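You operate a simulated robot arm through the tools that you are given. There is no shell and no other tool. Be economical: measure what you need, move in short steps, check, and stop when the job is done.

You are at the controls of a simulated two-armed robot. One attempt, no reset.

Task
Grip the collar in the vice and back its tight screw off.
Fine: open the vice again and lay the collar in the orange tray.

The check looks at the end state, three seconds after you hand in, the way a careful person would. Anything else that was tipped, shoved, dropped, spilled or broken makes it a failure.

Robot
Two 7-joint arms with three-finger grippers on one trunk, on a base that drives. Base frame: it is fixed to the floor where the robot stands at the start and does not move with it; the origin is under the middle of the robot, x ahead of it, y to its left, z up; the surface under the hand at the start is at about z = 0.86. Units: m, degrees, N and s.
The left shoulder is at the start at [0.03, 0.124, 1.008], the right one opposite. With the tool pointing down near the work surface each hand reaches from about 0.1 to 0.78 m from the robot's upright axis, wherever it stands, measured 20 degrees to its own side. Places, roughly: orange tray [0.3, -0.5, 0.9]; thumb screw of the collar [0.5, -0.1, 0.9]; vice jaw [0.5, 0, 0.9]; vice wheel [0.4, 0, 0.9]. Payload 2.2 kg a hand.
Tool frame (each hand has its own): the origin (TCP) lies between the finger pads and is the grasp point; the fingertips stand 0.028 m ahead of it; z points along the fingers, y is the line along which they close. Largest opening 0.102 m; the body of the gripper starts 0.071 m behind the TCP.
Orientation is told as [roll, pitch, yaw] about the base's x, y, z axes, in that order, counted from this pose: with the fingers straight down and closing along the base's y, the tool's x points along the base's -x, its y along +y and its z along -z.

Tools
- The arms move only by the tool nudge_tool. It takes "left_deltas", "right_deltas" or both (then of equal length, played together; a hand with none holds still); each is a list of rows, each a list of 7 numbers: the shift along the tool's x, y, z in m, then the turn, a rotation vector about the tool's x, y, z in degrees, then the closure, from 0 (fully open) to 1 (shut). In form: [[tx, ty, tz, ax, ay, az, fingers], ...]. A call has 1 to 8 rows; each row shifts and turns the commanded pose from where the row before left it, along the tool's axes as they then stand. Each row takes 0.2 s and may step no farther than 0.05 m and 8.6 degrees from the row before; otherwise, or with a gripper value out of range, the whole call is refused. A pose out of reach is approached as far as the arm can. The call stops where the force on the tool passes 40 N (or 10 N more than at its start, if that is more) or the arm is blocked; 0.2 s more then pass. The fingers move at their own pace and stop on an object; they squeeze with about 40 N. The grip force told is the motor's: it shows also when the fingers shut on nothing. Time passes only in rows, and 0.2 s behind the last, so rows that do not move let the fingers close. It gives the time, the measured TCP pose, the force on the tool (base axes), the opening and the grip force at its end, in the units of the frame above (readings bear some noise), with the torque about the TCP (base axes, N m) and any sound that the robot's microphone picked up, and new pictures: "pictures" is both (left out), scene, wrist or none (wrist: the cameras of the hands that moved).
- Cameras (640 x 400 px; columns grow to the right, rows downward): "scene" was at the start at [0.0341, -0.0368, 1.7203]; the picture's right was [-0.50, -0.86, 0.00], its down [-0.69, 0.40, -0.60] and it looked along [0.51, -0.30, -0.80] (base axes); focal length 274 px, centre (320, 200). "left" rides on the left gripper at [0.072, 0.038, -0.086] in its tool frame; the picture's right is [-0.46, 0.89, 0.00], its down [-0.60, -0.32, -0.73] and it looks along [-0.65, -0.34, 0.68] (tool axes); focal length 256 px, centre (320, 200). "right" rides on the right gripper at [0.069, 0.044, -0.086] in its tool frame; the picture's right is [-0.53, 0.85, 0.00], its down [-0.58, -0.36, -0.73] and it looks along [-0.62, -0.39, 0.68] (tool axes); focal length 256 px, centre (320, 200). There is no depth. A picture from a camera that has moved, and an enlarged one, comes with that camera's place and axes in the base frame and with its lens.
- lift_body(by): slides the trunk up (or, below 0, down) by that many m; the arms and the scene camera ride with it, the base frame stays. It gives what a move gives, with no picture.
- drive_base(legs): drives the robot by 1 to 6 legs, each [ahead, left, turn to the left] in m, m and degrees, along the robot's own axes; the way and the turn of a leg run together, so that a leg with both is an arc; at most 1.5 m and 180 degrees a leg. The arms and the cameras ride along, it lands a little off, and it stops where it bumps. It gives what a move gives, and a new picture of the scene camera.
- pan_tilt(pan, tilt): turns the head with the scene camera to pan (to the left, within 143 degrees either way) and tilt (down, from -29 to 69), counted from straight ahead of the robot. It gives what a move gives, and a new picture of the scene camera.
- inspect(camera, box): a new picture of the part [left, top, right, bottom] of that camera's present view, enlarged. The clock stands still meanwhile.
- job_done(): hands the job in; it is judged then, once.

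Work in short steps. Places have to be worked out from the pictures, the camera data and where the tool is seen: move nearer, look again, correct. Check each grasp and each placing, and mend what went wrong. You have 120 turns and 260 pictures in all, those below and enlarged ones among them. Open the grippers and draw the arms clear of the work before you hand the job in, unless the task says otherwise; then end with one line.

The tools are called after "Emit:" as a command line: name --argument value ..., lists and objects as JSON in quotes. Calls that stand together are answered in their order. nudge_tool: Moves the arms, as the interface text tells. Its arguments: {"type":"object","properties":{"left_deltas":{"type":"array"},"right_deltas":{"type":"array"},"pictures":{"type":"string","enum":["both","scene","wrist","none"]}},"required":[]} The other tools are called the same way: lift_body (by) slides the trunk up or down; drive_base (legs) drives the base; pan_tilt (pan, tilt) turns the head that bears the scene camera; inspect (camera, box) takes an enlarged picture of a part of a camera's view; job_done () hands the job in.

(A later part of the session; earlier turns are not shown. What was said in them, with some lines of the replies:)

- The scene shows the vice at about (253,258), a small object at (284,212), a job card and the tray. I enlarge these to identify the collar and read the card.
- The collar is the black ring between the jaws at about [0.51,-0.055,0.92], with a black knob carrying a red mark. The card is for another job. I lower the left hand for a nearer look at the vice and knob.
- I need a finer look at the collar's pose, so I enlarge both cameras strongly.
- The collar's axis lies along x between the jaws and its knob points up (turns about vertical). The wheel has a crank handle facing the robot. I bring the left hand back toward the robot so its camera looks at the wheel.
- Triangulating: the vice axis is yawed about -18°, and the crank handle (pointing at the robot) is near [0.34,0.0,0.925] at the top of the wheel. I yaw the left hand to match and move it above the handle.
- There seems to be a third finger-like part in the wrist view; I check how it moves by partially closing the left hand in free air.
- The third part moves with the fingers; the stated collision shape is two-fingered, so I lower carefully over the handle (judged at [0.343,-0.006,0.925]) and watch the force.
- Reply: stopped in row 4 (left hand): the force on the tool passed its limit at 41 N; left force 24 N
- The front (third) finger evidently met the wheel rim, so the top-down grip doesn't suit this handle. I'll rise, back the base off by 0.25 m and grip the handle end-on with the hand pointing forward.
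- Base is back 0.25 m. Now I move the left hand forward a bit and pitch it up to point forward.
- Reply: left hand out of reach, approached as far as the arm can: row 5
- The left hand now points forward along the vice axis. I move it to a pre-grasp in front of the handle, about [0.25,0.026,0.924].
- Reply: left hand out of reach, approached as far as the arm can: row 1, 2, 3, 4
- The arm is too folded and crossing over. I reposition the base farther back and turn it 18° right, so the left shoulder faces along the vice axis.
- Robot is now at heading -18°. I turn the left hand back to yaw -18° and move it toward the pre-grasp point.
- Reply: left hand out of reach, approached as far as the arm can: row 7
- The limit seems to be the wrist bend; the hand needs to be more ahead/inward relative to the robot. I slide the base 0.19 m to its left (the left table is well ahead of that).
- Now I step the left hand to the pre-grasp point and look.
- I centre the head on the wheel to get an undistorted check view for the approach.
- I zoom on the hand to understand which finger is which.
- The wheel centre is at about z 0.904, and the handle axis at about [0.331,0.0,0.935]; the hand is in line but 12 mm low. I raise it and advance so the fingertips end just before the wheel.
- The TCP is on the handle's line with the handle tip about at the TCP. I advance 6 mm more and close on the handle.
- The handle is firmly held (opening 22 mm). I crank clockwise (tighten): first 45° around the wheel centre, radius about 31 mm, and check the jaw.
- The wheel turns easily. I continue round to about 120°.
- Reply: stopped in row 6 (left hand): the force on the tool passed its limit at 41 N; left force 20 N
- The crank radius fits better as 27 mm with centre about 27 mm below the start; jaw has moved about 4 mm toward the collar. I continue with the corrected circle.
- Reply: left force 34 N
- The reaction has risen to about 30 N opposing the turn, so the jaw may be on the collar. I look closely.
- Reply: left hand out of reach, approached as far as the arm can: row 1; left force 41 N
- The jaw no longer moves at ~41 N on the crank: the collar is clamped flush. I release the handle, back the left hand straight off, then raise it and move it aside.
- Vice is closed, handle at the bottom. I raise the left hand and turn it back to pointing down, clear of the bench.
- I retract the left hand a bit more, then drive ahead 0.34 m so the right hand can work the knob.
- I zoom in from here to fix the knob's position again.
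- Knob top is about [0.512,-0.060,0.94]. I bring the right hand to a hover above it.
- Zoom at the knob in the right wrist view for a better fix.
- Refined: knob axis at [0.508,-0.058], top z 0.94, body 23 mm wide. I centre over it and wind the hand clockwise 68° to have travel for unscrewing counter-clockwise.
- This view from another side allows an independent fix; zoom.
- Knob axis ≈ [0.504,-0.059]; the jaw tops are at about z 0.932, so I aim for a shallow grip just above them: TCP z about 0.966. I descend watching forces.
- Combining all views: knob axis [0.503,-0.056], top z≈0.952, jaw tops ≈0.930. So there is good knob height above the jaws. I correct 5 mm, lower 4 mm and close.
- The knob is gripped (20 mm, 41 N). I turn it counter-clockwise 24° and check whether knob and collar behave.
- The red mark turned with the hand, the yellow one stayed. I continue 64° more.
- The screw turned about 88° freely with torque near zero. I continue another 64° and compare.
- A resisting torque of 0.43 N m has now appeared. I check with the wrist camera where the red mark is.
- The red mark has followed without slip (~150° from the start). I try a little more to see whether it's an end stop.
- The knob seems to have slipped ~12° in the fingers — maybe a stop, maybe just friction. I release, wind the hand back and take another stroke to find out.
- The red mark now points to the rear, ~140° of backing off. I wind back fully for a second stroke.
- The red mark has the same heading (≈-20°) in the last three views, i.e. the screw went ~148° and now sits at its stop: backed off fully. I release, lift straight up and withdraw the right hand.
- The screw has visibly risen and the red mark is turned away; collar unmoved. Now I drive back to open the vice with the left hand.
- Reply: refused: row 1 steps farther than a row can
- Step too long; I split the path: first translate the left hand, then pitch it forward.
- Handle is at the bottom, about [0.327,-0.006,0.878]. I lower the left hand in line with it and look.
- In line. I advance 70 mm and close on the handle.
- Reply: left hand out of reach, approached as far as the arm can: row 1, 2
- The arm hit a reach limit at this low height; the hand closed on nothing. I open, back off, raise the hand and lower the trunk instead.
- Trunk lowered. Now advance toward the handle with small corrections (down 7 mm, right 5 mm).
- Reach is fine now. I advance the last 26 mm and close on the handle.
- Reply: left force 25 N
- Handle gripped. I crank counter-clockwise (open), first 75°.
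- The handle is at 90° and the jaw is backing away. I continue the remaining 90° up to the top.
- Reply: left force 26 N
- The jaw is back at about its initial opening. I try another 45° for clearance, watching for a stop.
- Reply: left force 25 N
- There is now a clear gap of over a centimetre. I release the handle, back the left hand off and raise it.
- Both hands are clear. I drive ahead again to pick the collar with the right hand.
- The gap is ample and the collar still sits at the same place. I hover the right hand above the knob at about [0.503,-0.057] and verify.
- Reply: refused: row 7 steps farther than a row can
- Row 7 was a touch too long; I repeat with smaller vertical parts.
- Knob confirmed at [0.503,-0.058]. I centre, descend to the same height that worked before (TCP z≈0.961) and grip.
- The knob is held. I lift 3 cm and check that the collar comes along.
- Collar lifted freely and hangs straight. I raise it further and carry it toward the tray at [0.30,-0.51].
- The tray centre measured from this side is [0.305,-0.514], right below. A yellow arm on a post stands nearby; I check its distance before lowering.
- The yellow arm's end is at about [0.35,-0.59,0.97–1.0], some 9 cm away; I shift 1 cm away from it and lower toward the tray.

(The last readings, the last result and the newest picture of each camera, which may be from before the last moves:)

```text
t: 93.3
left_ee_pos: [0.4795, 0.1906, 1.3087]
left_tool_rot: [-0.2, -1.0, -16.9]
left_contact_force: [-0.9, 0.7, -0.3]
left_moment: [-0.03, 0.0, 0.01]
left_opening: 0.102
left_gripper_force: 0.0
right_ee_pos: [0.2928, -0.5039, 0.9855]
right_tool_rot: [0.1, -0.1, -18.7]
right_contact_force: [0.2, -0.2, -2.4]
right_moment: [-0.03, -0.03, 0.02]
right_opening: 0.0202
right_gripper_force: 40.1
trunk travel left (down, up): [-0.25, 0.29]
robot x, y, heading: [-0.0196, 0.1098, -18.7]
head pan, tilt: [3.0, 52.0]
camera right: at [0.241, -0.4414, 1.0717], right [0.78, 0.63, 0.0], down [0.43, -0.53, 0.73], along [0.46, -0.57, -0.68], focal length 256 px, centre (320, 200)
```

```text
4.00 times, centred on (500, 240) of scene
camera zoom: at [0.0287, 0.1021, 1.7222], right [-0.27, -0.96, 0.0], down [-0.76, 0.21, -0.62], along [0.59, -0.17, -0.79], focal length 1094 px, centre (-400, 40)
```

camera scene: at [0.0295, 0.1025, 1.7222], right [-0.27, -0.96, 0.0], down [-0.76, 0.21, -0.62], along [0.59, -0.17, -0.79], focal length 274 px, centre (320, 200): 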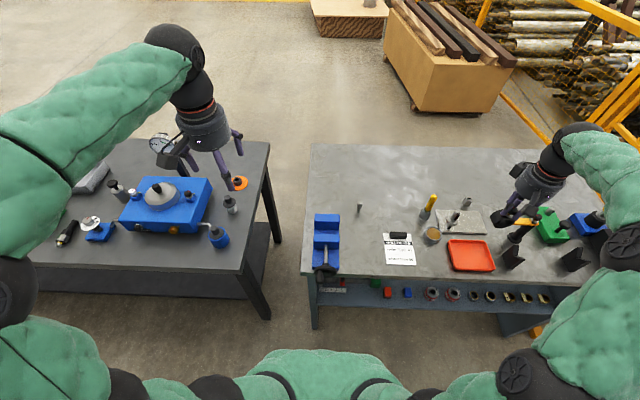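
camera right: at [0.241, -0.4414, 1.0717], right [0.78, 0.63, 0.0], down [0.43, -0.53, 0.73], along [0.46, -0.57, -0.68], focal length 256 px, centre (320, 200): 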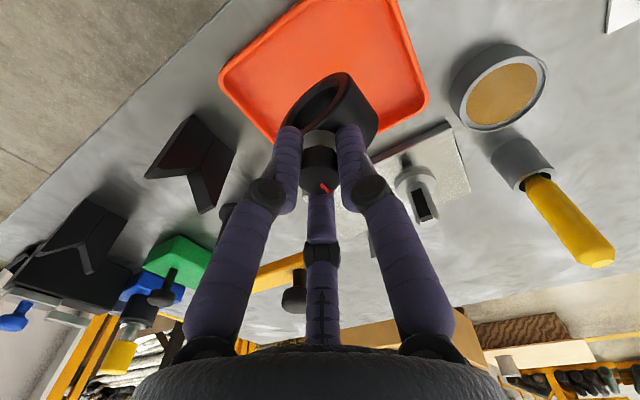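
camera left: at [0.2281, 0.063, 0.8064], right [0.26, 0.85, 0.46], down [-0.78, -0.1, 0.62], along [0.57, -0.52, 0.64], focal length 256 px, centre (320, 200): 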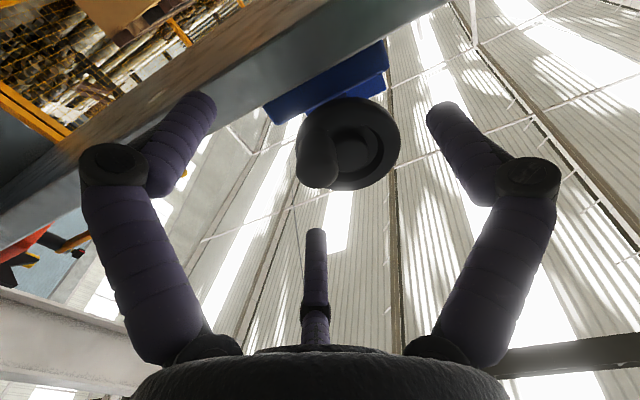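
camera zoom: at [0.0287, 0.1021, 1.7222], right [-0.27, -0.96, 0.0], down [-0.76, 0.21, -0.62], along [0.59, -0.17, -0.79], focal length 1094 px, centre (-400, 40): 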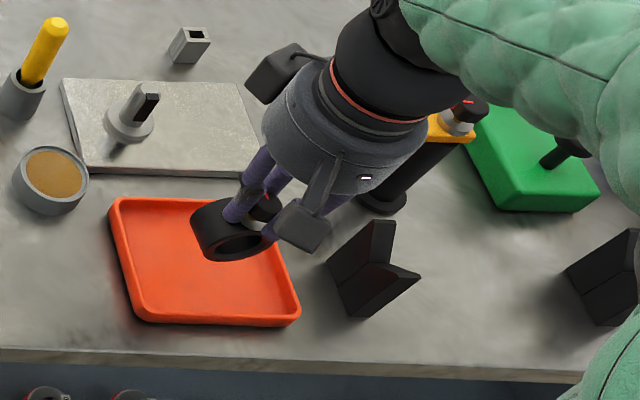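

In the picture the collar hangs about 2 cm toward the tray's far right corner; I shift it back toward the middle, then lower slowly until it touches.

Emit:
nudge_tool --right_deltas '[[0.018, 0.014, 0, 0, 0, 0, 1], [0, 0, 0.006, 0, 0, 0, 1], [0, 0, 0.004, 0, 0, 0, 1], [0, 0, 0, 0, 0, 0, 1]]' --pictures "none"

Emit:
inspect --camera "scene" --box '[450, 220, 530, 280]'

```text
t: 94.3
left_ee_pos: [0.4809, 0.1888, 1.3109]
left_tool_rot: [-0.1, -1.1, -16.9]
left_contact_force: [-0.6, 0.4, -0.2]
left_moment: [-0.03, 0.01, 0.0]
left_opening: 0.102
left_gripper_force: 0.0
right_ee_pos: [0.2823, -0.4862, 0.9751]
right_tool_rot: [0.0, -0.1, -18.7]
right_contact_force: [0.2, -0.7, -1.3]
right_moment: [-0.01, 0.01, -0.02]
right_opening: 0.0202
right_gripper_force: 40.2
trunk travel left (down, up): [-0.25, 0.29]
robot x, y, heading: [-0.0153, 0.1101, -18.9]
head pan, tilt: [3.0, 52.0]
```

```text
6.67 times, centred on (490, 250) of scene
camera zoom: at [0.0295, 0.101, 1.7221], right [-0.27, -0.96, 0.0], down [-0.76, 0.21, -0.62], along [0.59, -0.17, -0.79], focal length 1824 px, centre (-813, -133)
```

zoom: 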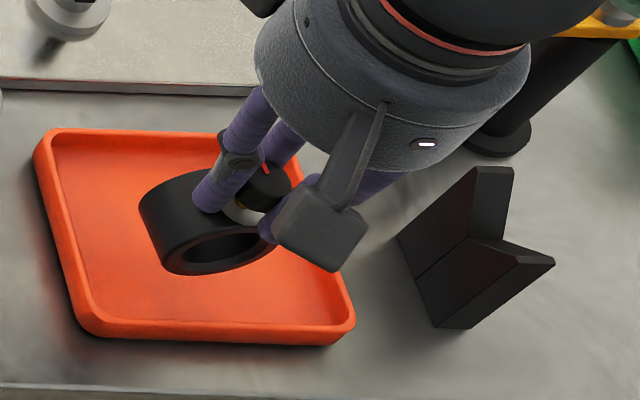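

Well centred now. I lower gently until contact shows.

Emit:
nudge_tool --right_deltas '[[0, 0, 0.003, 0, 0, 0, 1], [0, 0, 0.003, 0, 0, 0, 1], [0, 0, 0.003, 0, 0, 0, 1], [0, 0, 0, 0, 0, 0, 1]]' --pictures "none"

```text
t: 95.3
left_ee_pos: [0.4794, 0.1904, 1.3098]
left_tool_rot: [-0.1, -1.1, -16.9]
left_contact_force: [-0.3, 0.7, 0.4]
left_moment: [-0.02, -0.01, -0.01]
left_opening: 0.1021
left_gripper_force: 0.1
right_ee_pos: [0.2833, -0.4843, 0.9671]
right_tool_rot: [0.0, 0.1, -18.8]
right_contact_force: [0.1, -0.5, -1.0]
right_moment: [0.02, 0.03, 0.01]
right_opening: 0.0199
right_gripper_force: 39.9
trunk travel left (down, up): [-0.25, 0.29]
robot x, y, heading: [-0.0168, 0.1128, -18.7]
head pan, tilt: [3.0, 52.0]
```

No contact yet at 0.967; a few more small steps.

Emit:
nudge_tool --right_deltas '[[0, 0, 0.002, 0, 0, 0, 1], [0, 0, 0.002, 0, 0, 0, 1], [0, 0, 0.002, 0, 0, 0, 1], [0, 0, 0, 0, 0, 0, 1]]' --pictures "none"

Emit:
inspect --camera "scene" --box '[450, 220, 530, 280]'

```text
t: 96.3
left_ee_pos: [0.4801, 0.1884, 1.31]
left_tool_rot: [-0.1, -1.1, -16.9]
left_contact_force: [0.2, 0.1, -0.3]
left_moment: [0.01, -0.01, -0.05]
left_opening: 0.1019
left_gripper_force: 0.0
right_ee_pos: [0.2824, -0.4831, 0.9601]
right_tool_rot: [0.0, -0.1, -18.7]
right_contact_force: [-0.1, 0.4, -1.2]
right_moment: [-0.01, 0.0, 0.02]
right_opening: 0.0201
right_gripper_force: 39.7
trunk travel left (down, up): [-0.25, 0.29]
robot x, y, heading: [-0.0168, 0.1109, -18.7]
head pan, tilt: [3.0, 52.0]
```

```text
6.67 times, centred on (490, 250) of scene
camera zoom: at [0.0292, 0.1014, 1.7222], right [-0.27, -0.96, 0.0], down [-0.76, 0.21, -0.62], along [0.59, -0.17, -0.79], focal length 1824 px, centre (-813, -133)
```

zoom: 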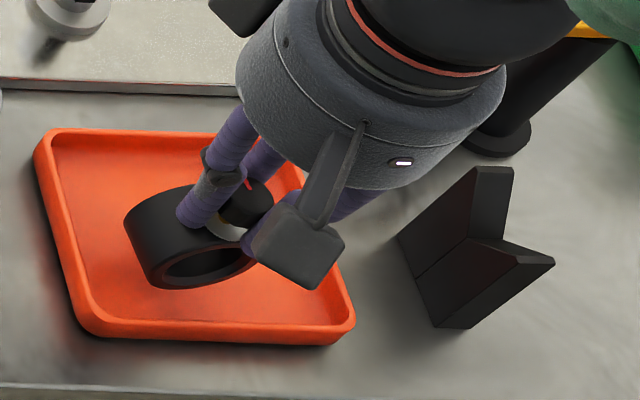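

Still hanging; the vice bed was evidently higher than the tray floor. More small steps down.

Emit:
nudge_tool --right_deltas '[[0, 0, 0.0025, 0, 0, 0, 1], [0, 0, 0.0025, 0, 0, 0, 1], [0, 0, 0.0025, 0, 0, 0, 1], [0, 0, 0, 0, 0, 0, 1]]' --pictures "none"

Emit:
nudge_tool --right_deltas '[[0, 0, 0.002, 0, 0, 0, 1], [0, 0, 0.002, 0, 0, 0, 1], [0, 0, 0, 0, 0, 0, 1]]' --pictures "none"

```text
t: 97.3
left_ee_pos: [0.4801, 0.19, 1.3096]
left_tool_rot: [-0.1, -1.1, -17.0]
left_contact_force: [-0.2, 0.0, 0.6]
left_moment: [-0.02, -0.01, 0.01]
left_opening: 0.1019
left_gripper_force: 0.2
right_ee_pos: [0.2816, -0.4845, 0.9535]
right_tool_rot: [0.0, 0.1, -18.8]
right_contact_force: [0.5, -0.2, -2.4]
right_moment: [0.01, 0.01, 0.03]
right_opening: 0.0202
right_gripper_force: 39.9
trunk travel left (down, up): [-0.25, 0.29]
robot x, y, heading: [-0.015, 0.1119, -18.7]
head pan, tilt: [3.0, 52.0]
```

```text
t: 98.1
left_ee_pos: [0.4807, 0.1891, 1.3097]
left_tool_rot: [-0.1, -1.1, -16.9]
left_contact_force: [-0.2, -0.7, -0.5]
left_moment: [0.05, 0.01, 0.0]
left_opening: 0.102
left_gripper_force: 0.1
right_ee_pos: [0.2815, -0.4837, 0.9493]
right_tool_rot: [0.0, -0.1, -18.7]
right_contact_force: [-0.2, -1.2, -1.0]
right_moment: [0.0, 0.05, 0.01]
right_opening: 0.02
right_gripper_force: 39.9
trunk travel left (down, up): [-0.25, 0.29]
robot x, y, heading: [-0.0157, 0.1102, -18.6]
head pan, tilt: [3.0, 52.0]
```

Emit:
inspect --camera "scene" --box '[450, 220, 530, 280]'

Emit:
nudge_tool --right_deltas '[[0, 0, 0.0025, 0, 0, 0, 1], [0, 0, 0.0025, 0, 0, 0, 1], [0, 0, 0, 0, 0, 0, 1]]' --pictures "wrist"

```text
6.67 times, centred on (490, 250) of scene
camera zoom: at [0.0292, 0.1014, 1.7222], right [-0.27, -0.96, 0.0], down [-0.76, 0.21, -0.62], along [0.59, -0.17, -0.79], focal length 1824 px, centre (-813, -133)
```

zoom: 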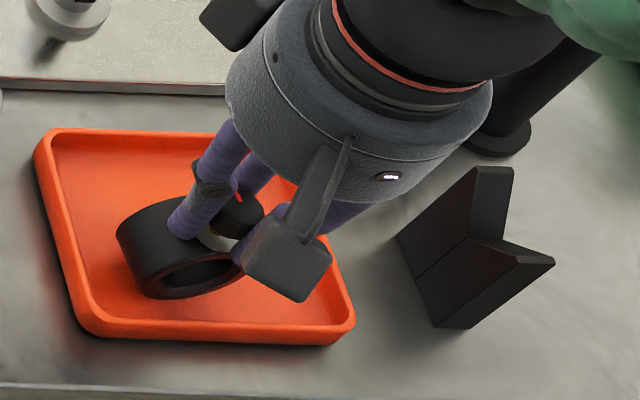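

```text
t: 98.9
left_ee_pos: [0.4795, 0.1901, 1.3105]
left_tool_rot: [-0.1, -1.0, -17.0]
left_contact_force: [-0.2, 0.4, -0.6]
left_moment: [0.02, -0.01, 0.0]
left_opening: 0.1019
left_gripper_force: 0.1
right_ee_pos: [0.2805, -0.4844, 0.9439]
right_tool_rot: [0.1, 0.0, -18.7]
right_contact_force: [-0.1, 0.7, 4.5]
right_moment: [0.06, 0.06, -0.03]
right_opening: 0.0198
right_gripper_force: 40.8
trunk travel left (down, up): [-0.25, 0.29]
robot x, y, heading: [-0.017, 0.1123, -18.7]
head pan, tilt: [3.0, 52.0]
camera right: at [0.2298, -0.4216, 1.0301], right [0.78, 0.63, 0.0], down [0.43, -0.53, 0.73], along [0.46, -0.57, -0.68], focal length 256 px, centre (320, 200)
```

right: 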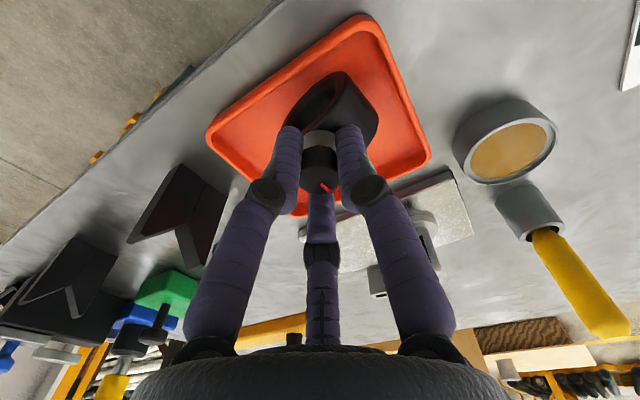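

The collar touches the tray floor (force changed sign). I release and lift the hand straight up.

Emit:
nudge_tool --right_deltas '[[0, 0, 0, 0, 0, 0, 0.7], [0, 0, 0, 0, 0, 0, 0.4], [0, 0, 0, 0, 0, 0, 0.3], [0, 0, -0.03, 0, 0, 0, 0.3], [0, 0, -0.05, 0, 0, 0, 0.3], [0, 0, -0.05, 0, 0, 0, 0.3], [0, 0, -0.05, 0, 0, 0, 0.3]]' --pictures "scene"

Emit:
inspect --camera "scene" --box '[440, 210, 560, 290]'

```text
t: 100.5
left_ee_pos: [0.4799, 0.1907, 1.3102]
left_tool_rot: [-0.1, -1.0, -16.8]
left_contact_force: [-0.1, 0.1, 0.3]
left_moment: [0.0, -0.01, -0.02]
left_opening: 0.1019
left_gripper_force: 0.1
right_ee_pos: [0.283, -0.4838, 1.1229]
right_tool_rot: [0.0, 0.1, -18.6]
right_contact_force: [0.7, -0.1, -0.4]
right_moment: [-0.04, -0.02, -0.02]
right_opening: 0.0713
right_gripper_force: 0.1
trunk travel left (down, up): [-0.25, 0.29]
robot x, y, heading: [-0.0146, 0.1129, -18.7]
head pan, tilt: [3.0, 52.0]
camera scene: at [0.0285, 0.1025, 1.7222], right [-0.27, -0.96, 0.0], down [-0.76, 0.21, -0.62], along [0.59, -0.17, -0.79], focal length 274 px, centre (320, 200)
```

scene: 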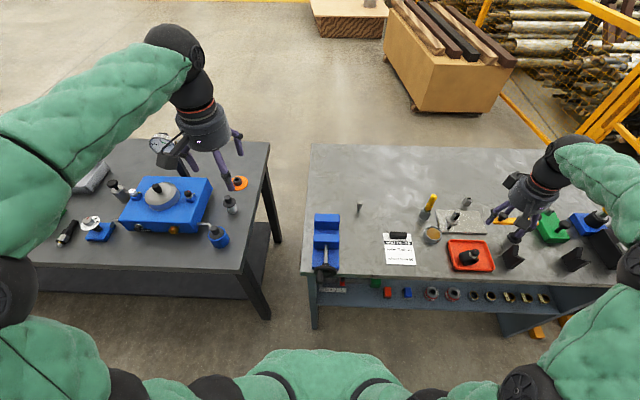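

```text
5.00 times, centred on (500, 250) of scene
camera zoom: at [0.0285, 0.1025, 1.7222], right [-0.27, -0.96, 0.0], down [-0.76, 0.21, -0.62], along [0.59, -0.17, -0.79], focal length 1368 px, centre (-580, -50)
```

zoom: 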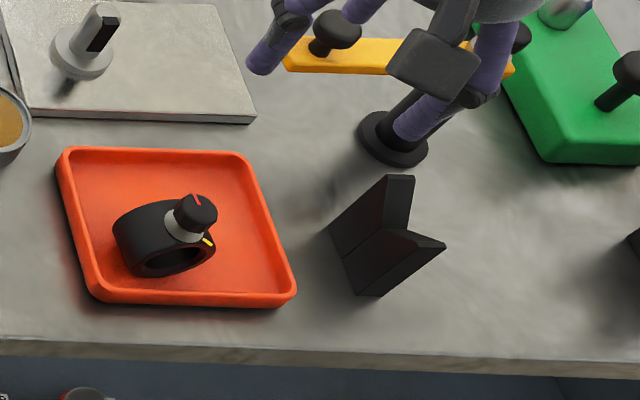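

The collar lies in the tray, screw backed off. I draw the right hand up and back, clear of the work, and look once more.

Emit:
nudge_tool --right_deltas '[[0, 0, -0.04, 0, 0, 0, 0], [0, 0, -0.04, 0, 0, 0, 0], [0, 0, -0.04, 0, 0, 0, 0], [0.03, 0.03, 0, 0, 0, 0, 0], [0.03, 0.03, 0, 0, 0, 0, 0], [0, 0, 0, 0, 0, 0, 0], [0, 0, 0, 0, 0, 0, 0]]' --pictures "scene"

Emit:
inspect --camera "scene" --box '[300, 180, 560, 290]'

Emit:
inspect --camera "scene" --box '[440, 210, 560, 290]'

```text
t: 102.1
left_ee_pos: [0.4793, 0.1912, 1.3104]
left_tool_rot: [-0.1, -1.1, -16.9]
left_contact_force: [-0.3, 0.2, 0.5]
left_moment: [0.01, -0.04, 0.01]
left_opening: 0.1018
left_gripper_force: 0.1
right_ee_pos: [0.244, -0.4079, 1.2435]
right_tool_rot: [0.0, 0.0, -18.7]
right_contact_force: [-1.1, 0.2, -0.6]
right_moment: [0.01, -0.02, 0.04]
right_opening: 0.1022
right_gripper_force: 0.1
trunk travel left (down, up): [-0.25, 0.29]
robot x, y, heading: [-0.0152, 0.1153, -18.7]
head pan, tilt: [3.0, 52.0]
camera scene: at [0.0287, 0.1021, 1.7222], right [-0.27, -0.96, 0.0], down [-0.76, 0.21, -0.62], along [0.59, -0.17, -0.79], focal length 274 px, centre (320, 200)
```

scene: 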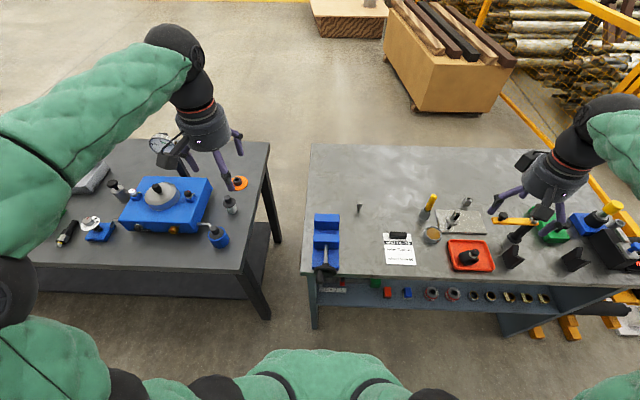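

```text
2.46 times, centred on (430, 235) of scene
camera zoom: at [0.0287, 0.1021, 1.7222], right [-0.27, -0.96, 0.0], down [-0.76, 0.21, -0.62], along [0.59, -0.17, -0.79], focal length 673 px, centre (49, 114)
```

zoom: 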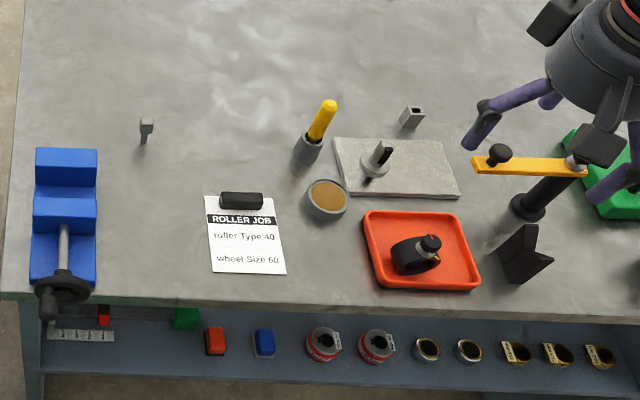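

```text
5.00 times, centred on (500, 250) of scene
camera zoom: at [0.0287, 0.1021, 1.7222], right [-0.27, -0.96, 0.0], down [-0.76, 0.21, -0.62], along [0.59, -0.17, -0.79], focal length 1368 px, centre (-580, -50)
```

zoom: 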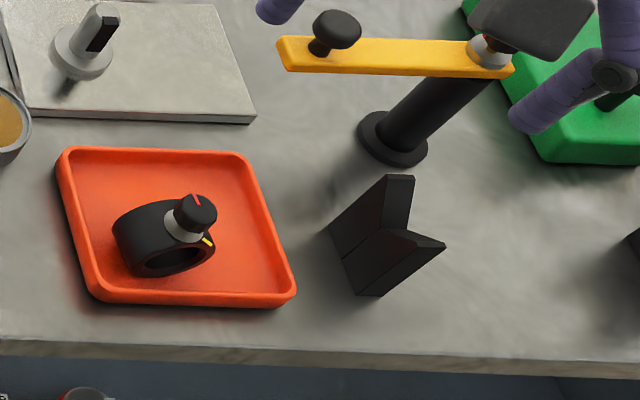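

The collar is at rest in the tray, the vice is open, nothing else has moved, and both hands are open and clear. I hand in.

Emit:
job_done

```text
The job is handed in.
```

The collar was gripped in the vice and its tight screw backed off about 148°, as far as it would turn. The vice is open again and the collar lies in the orange tray.
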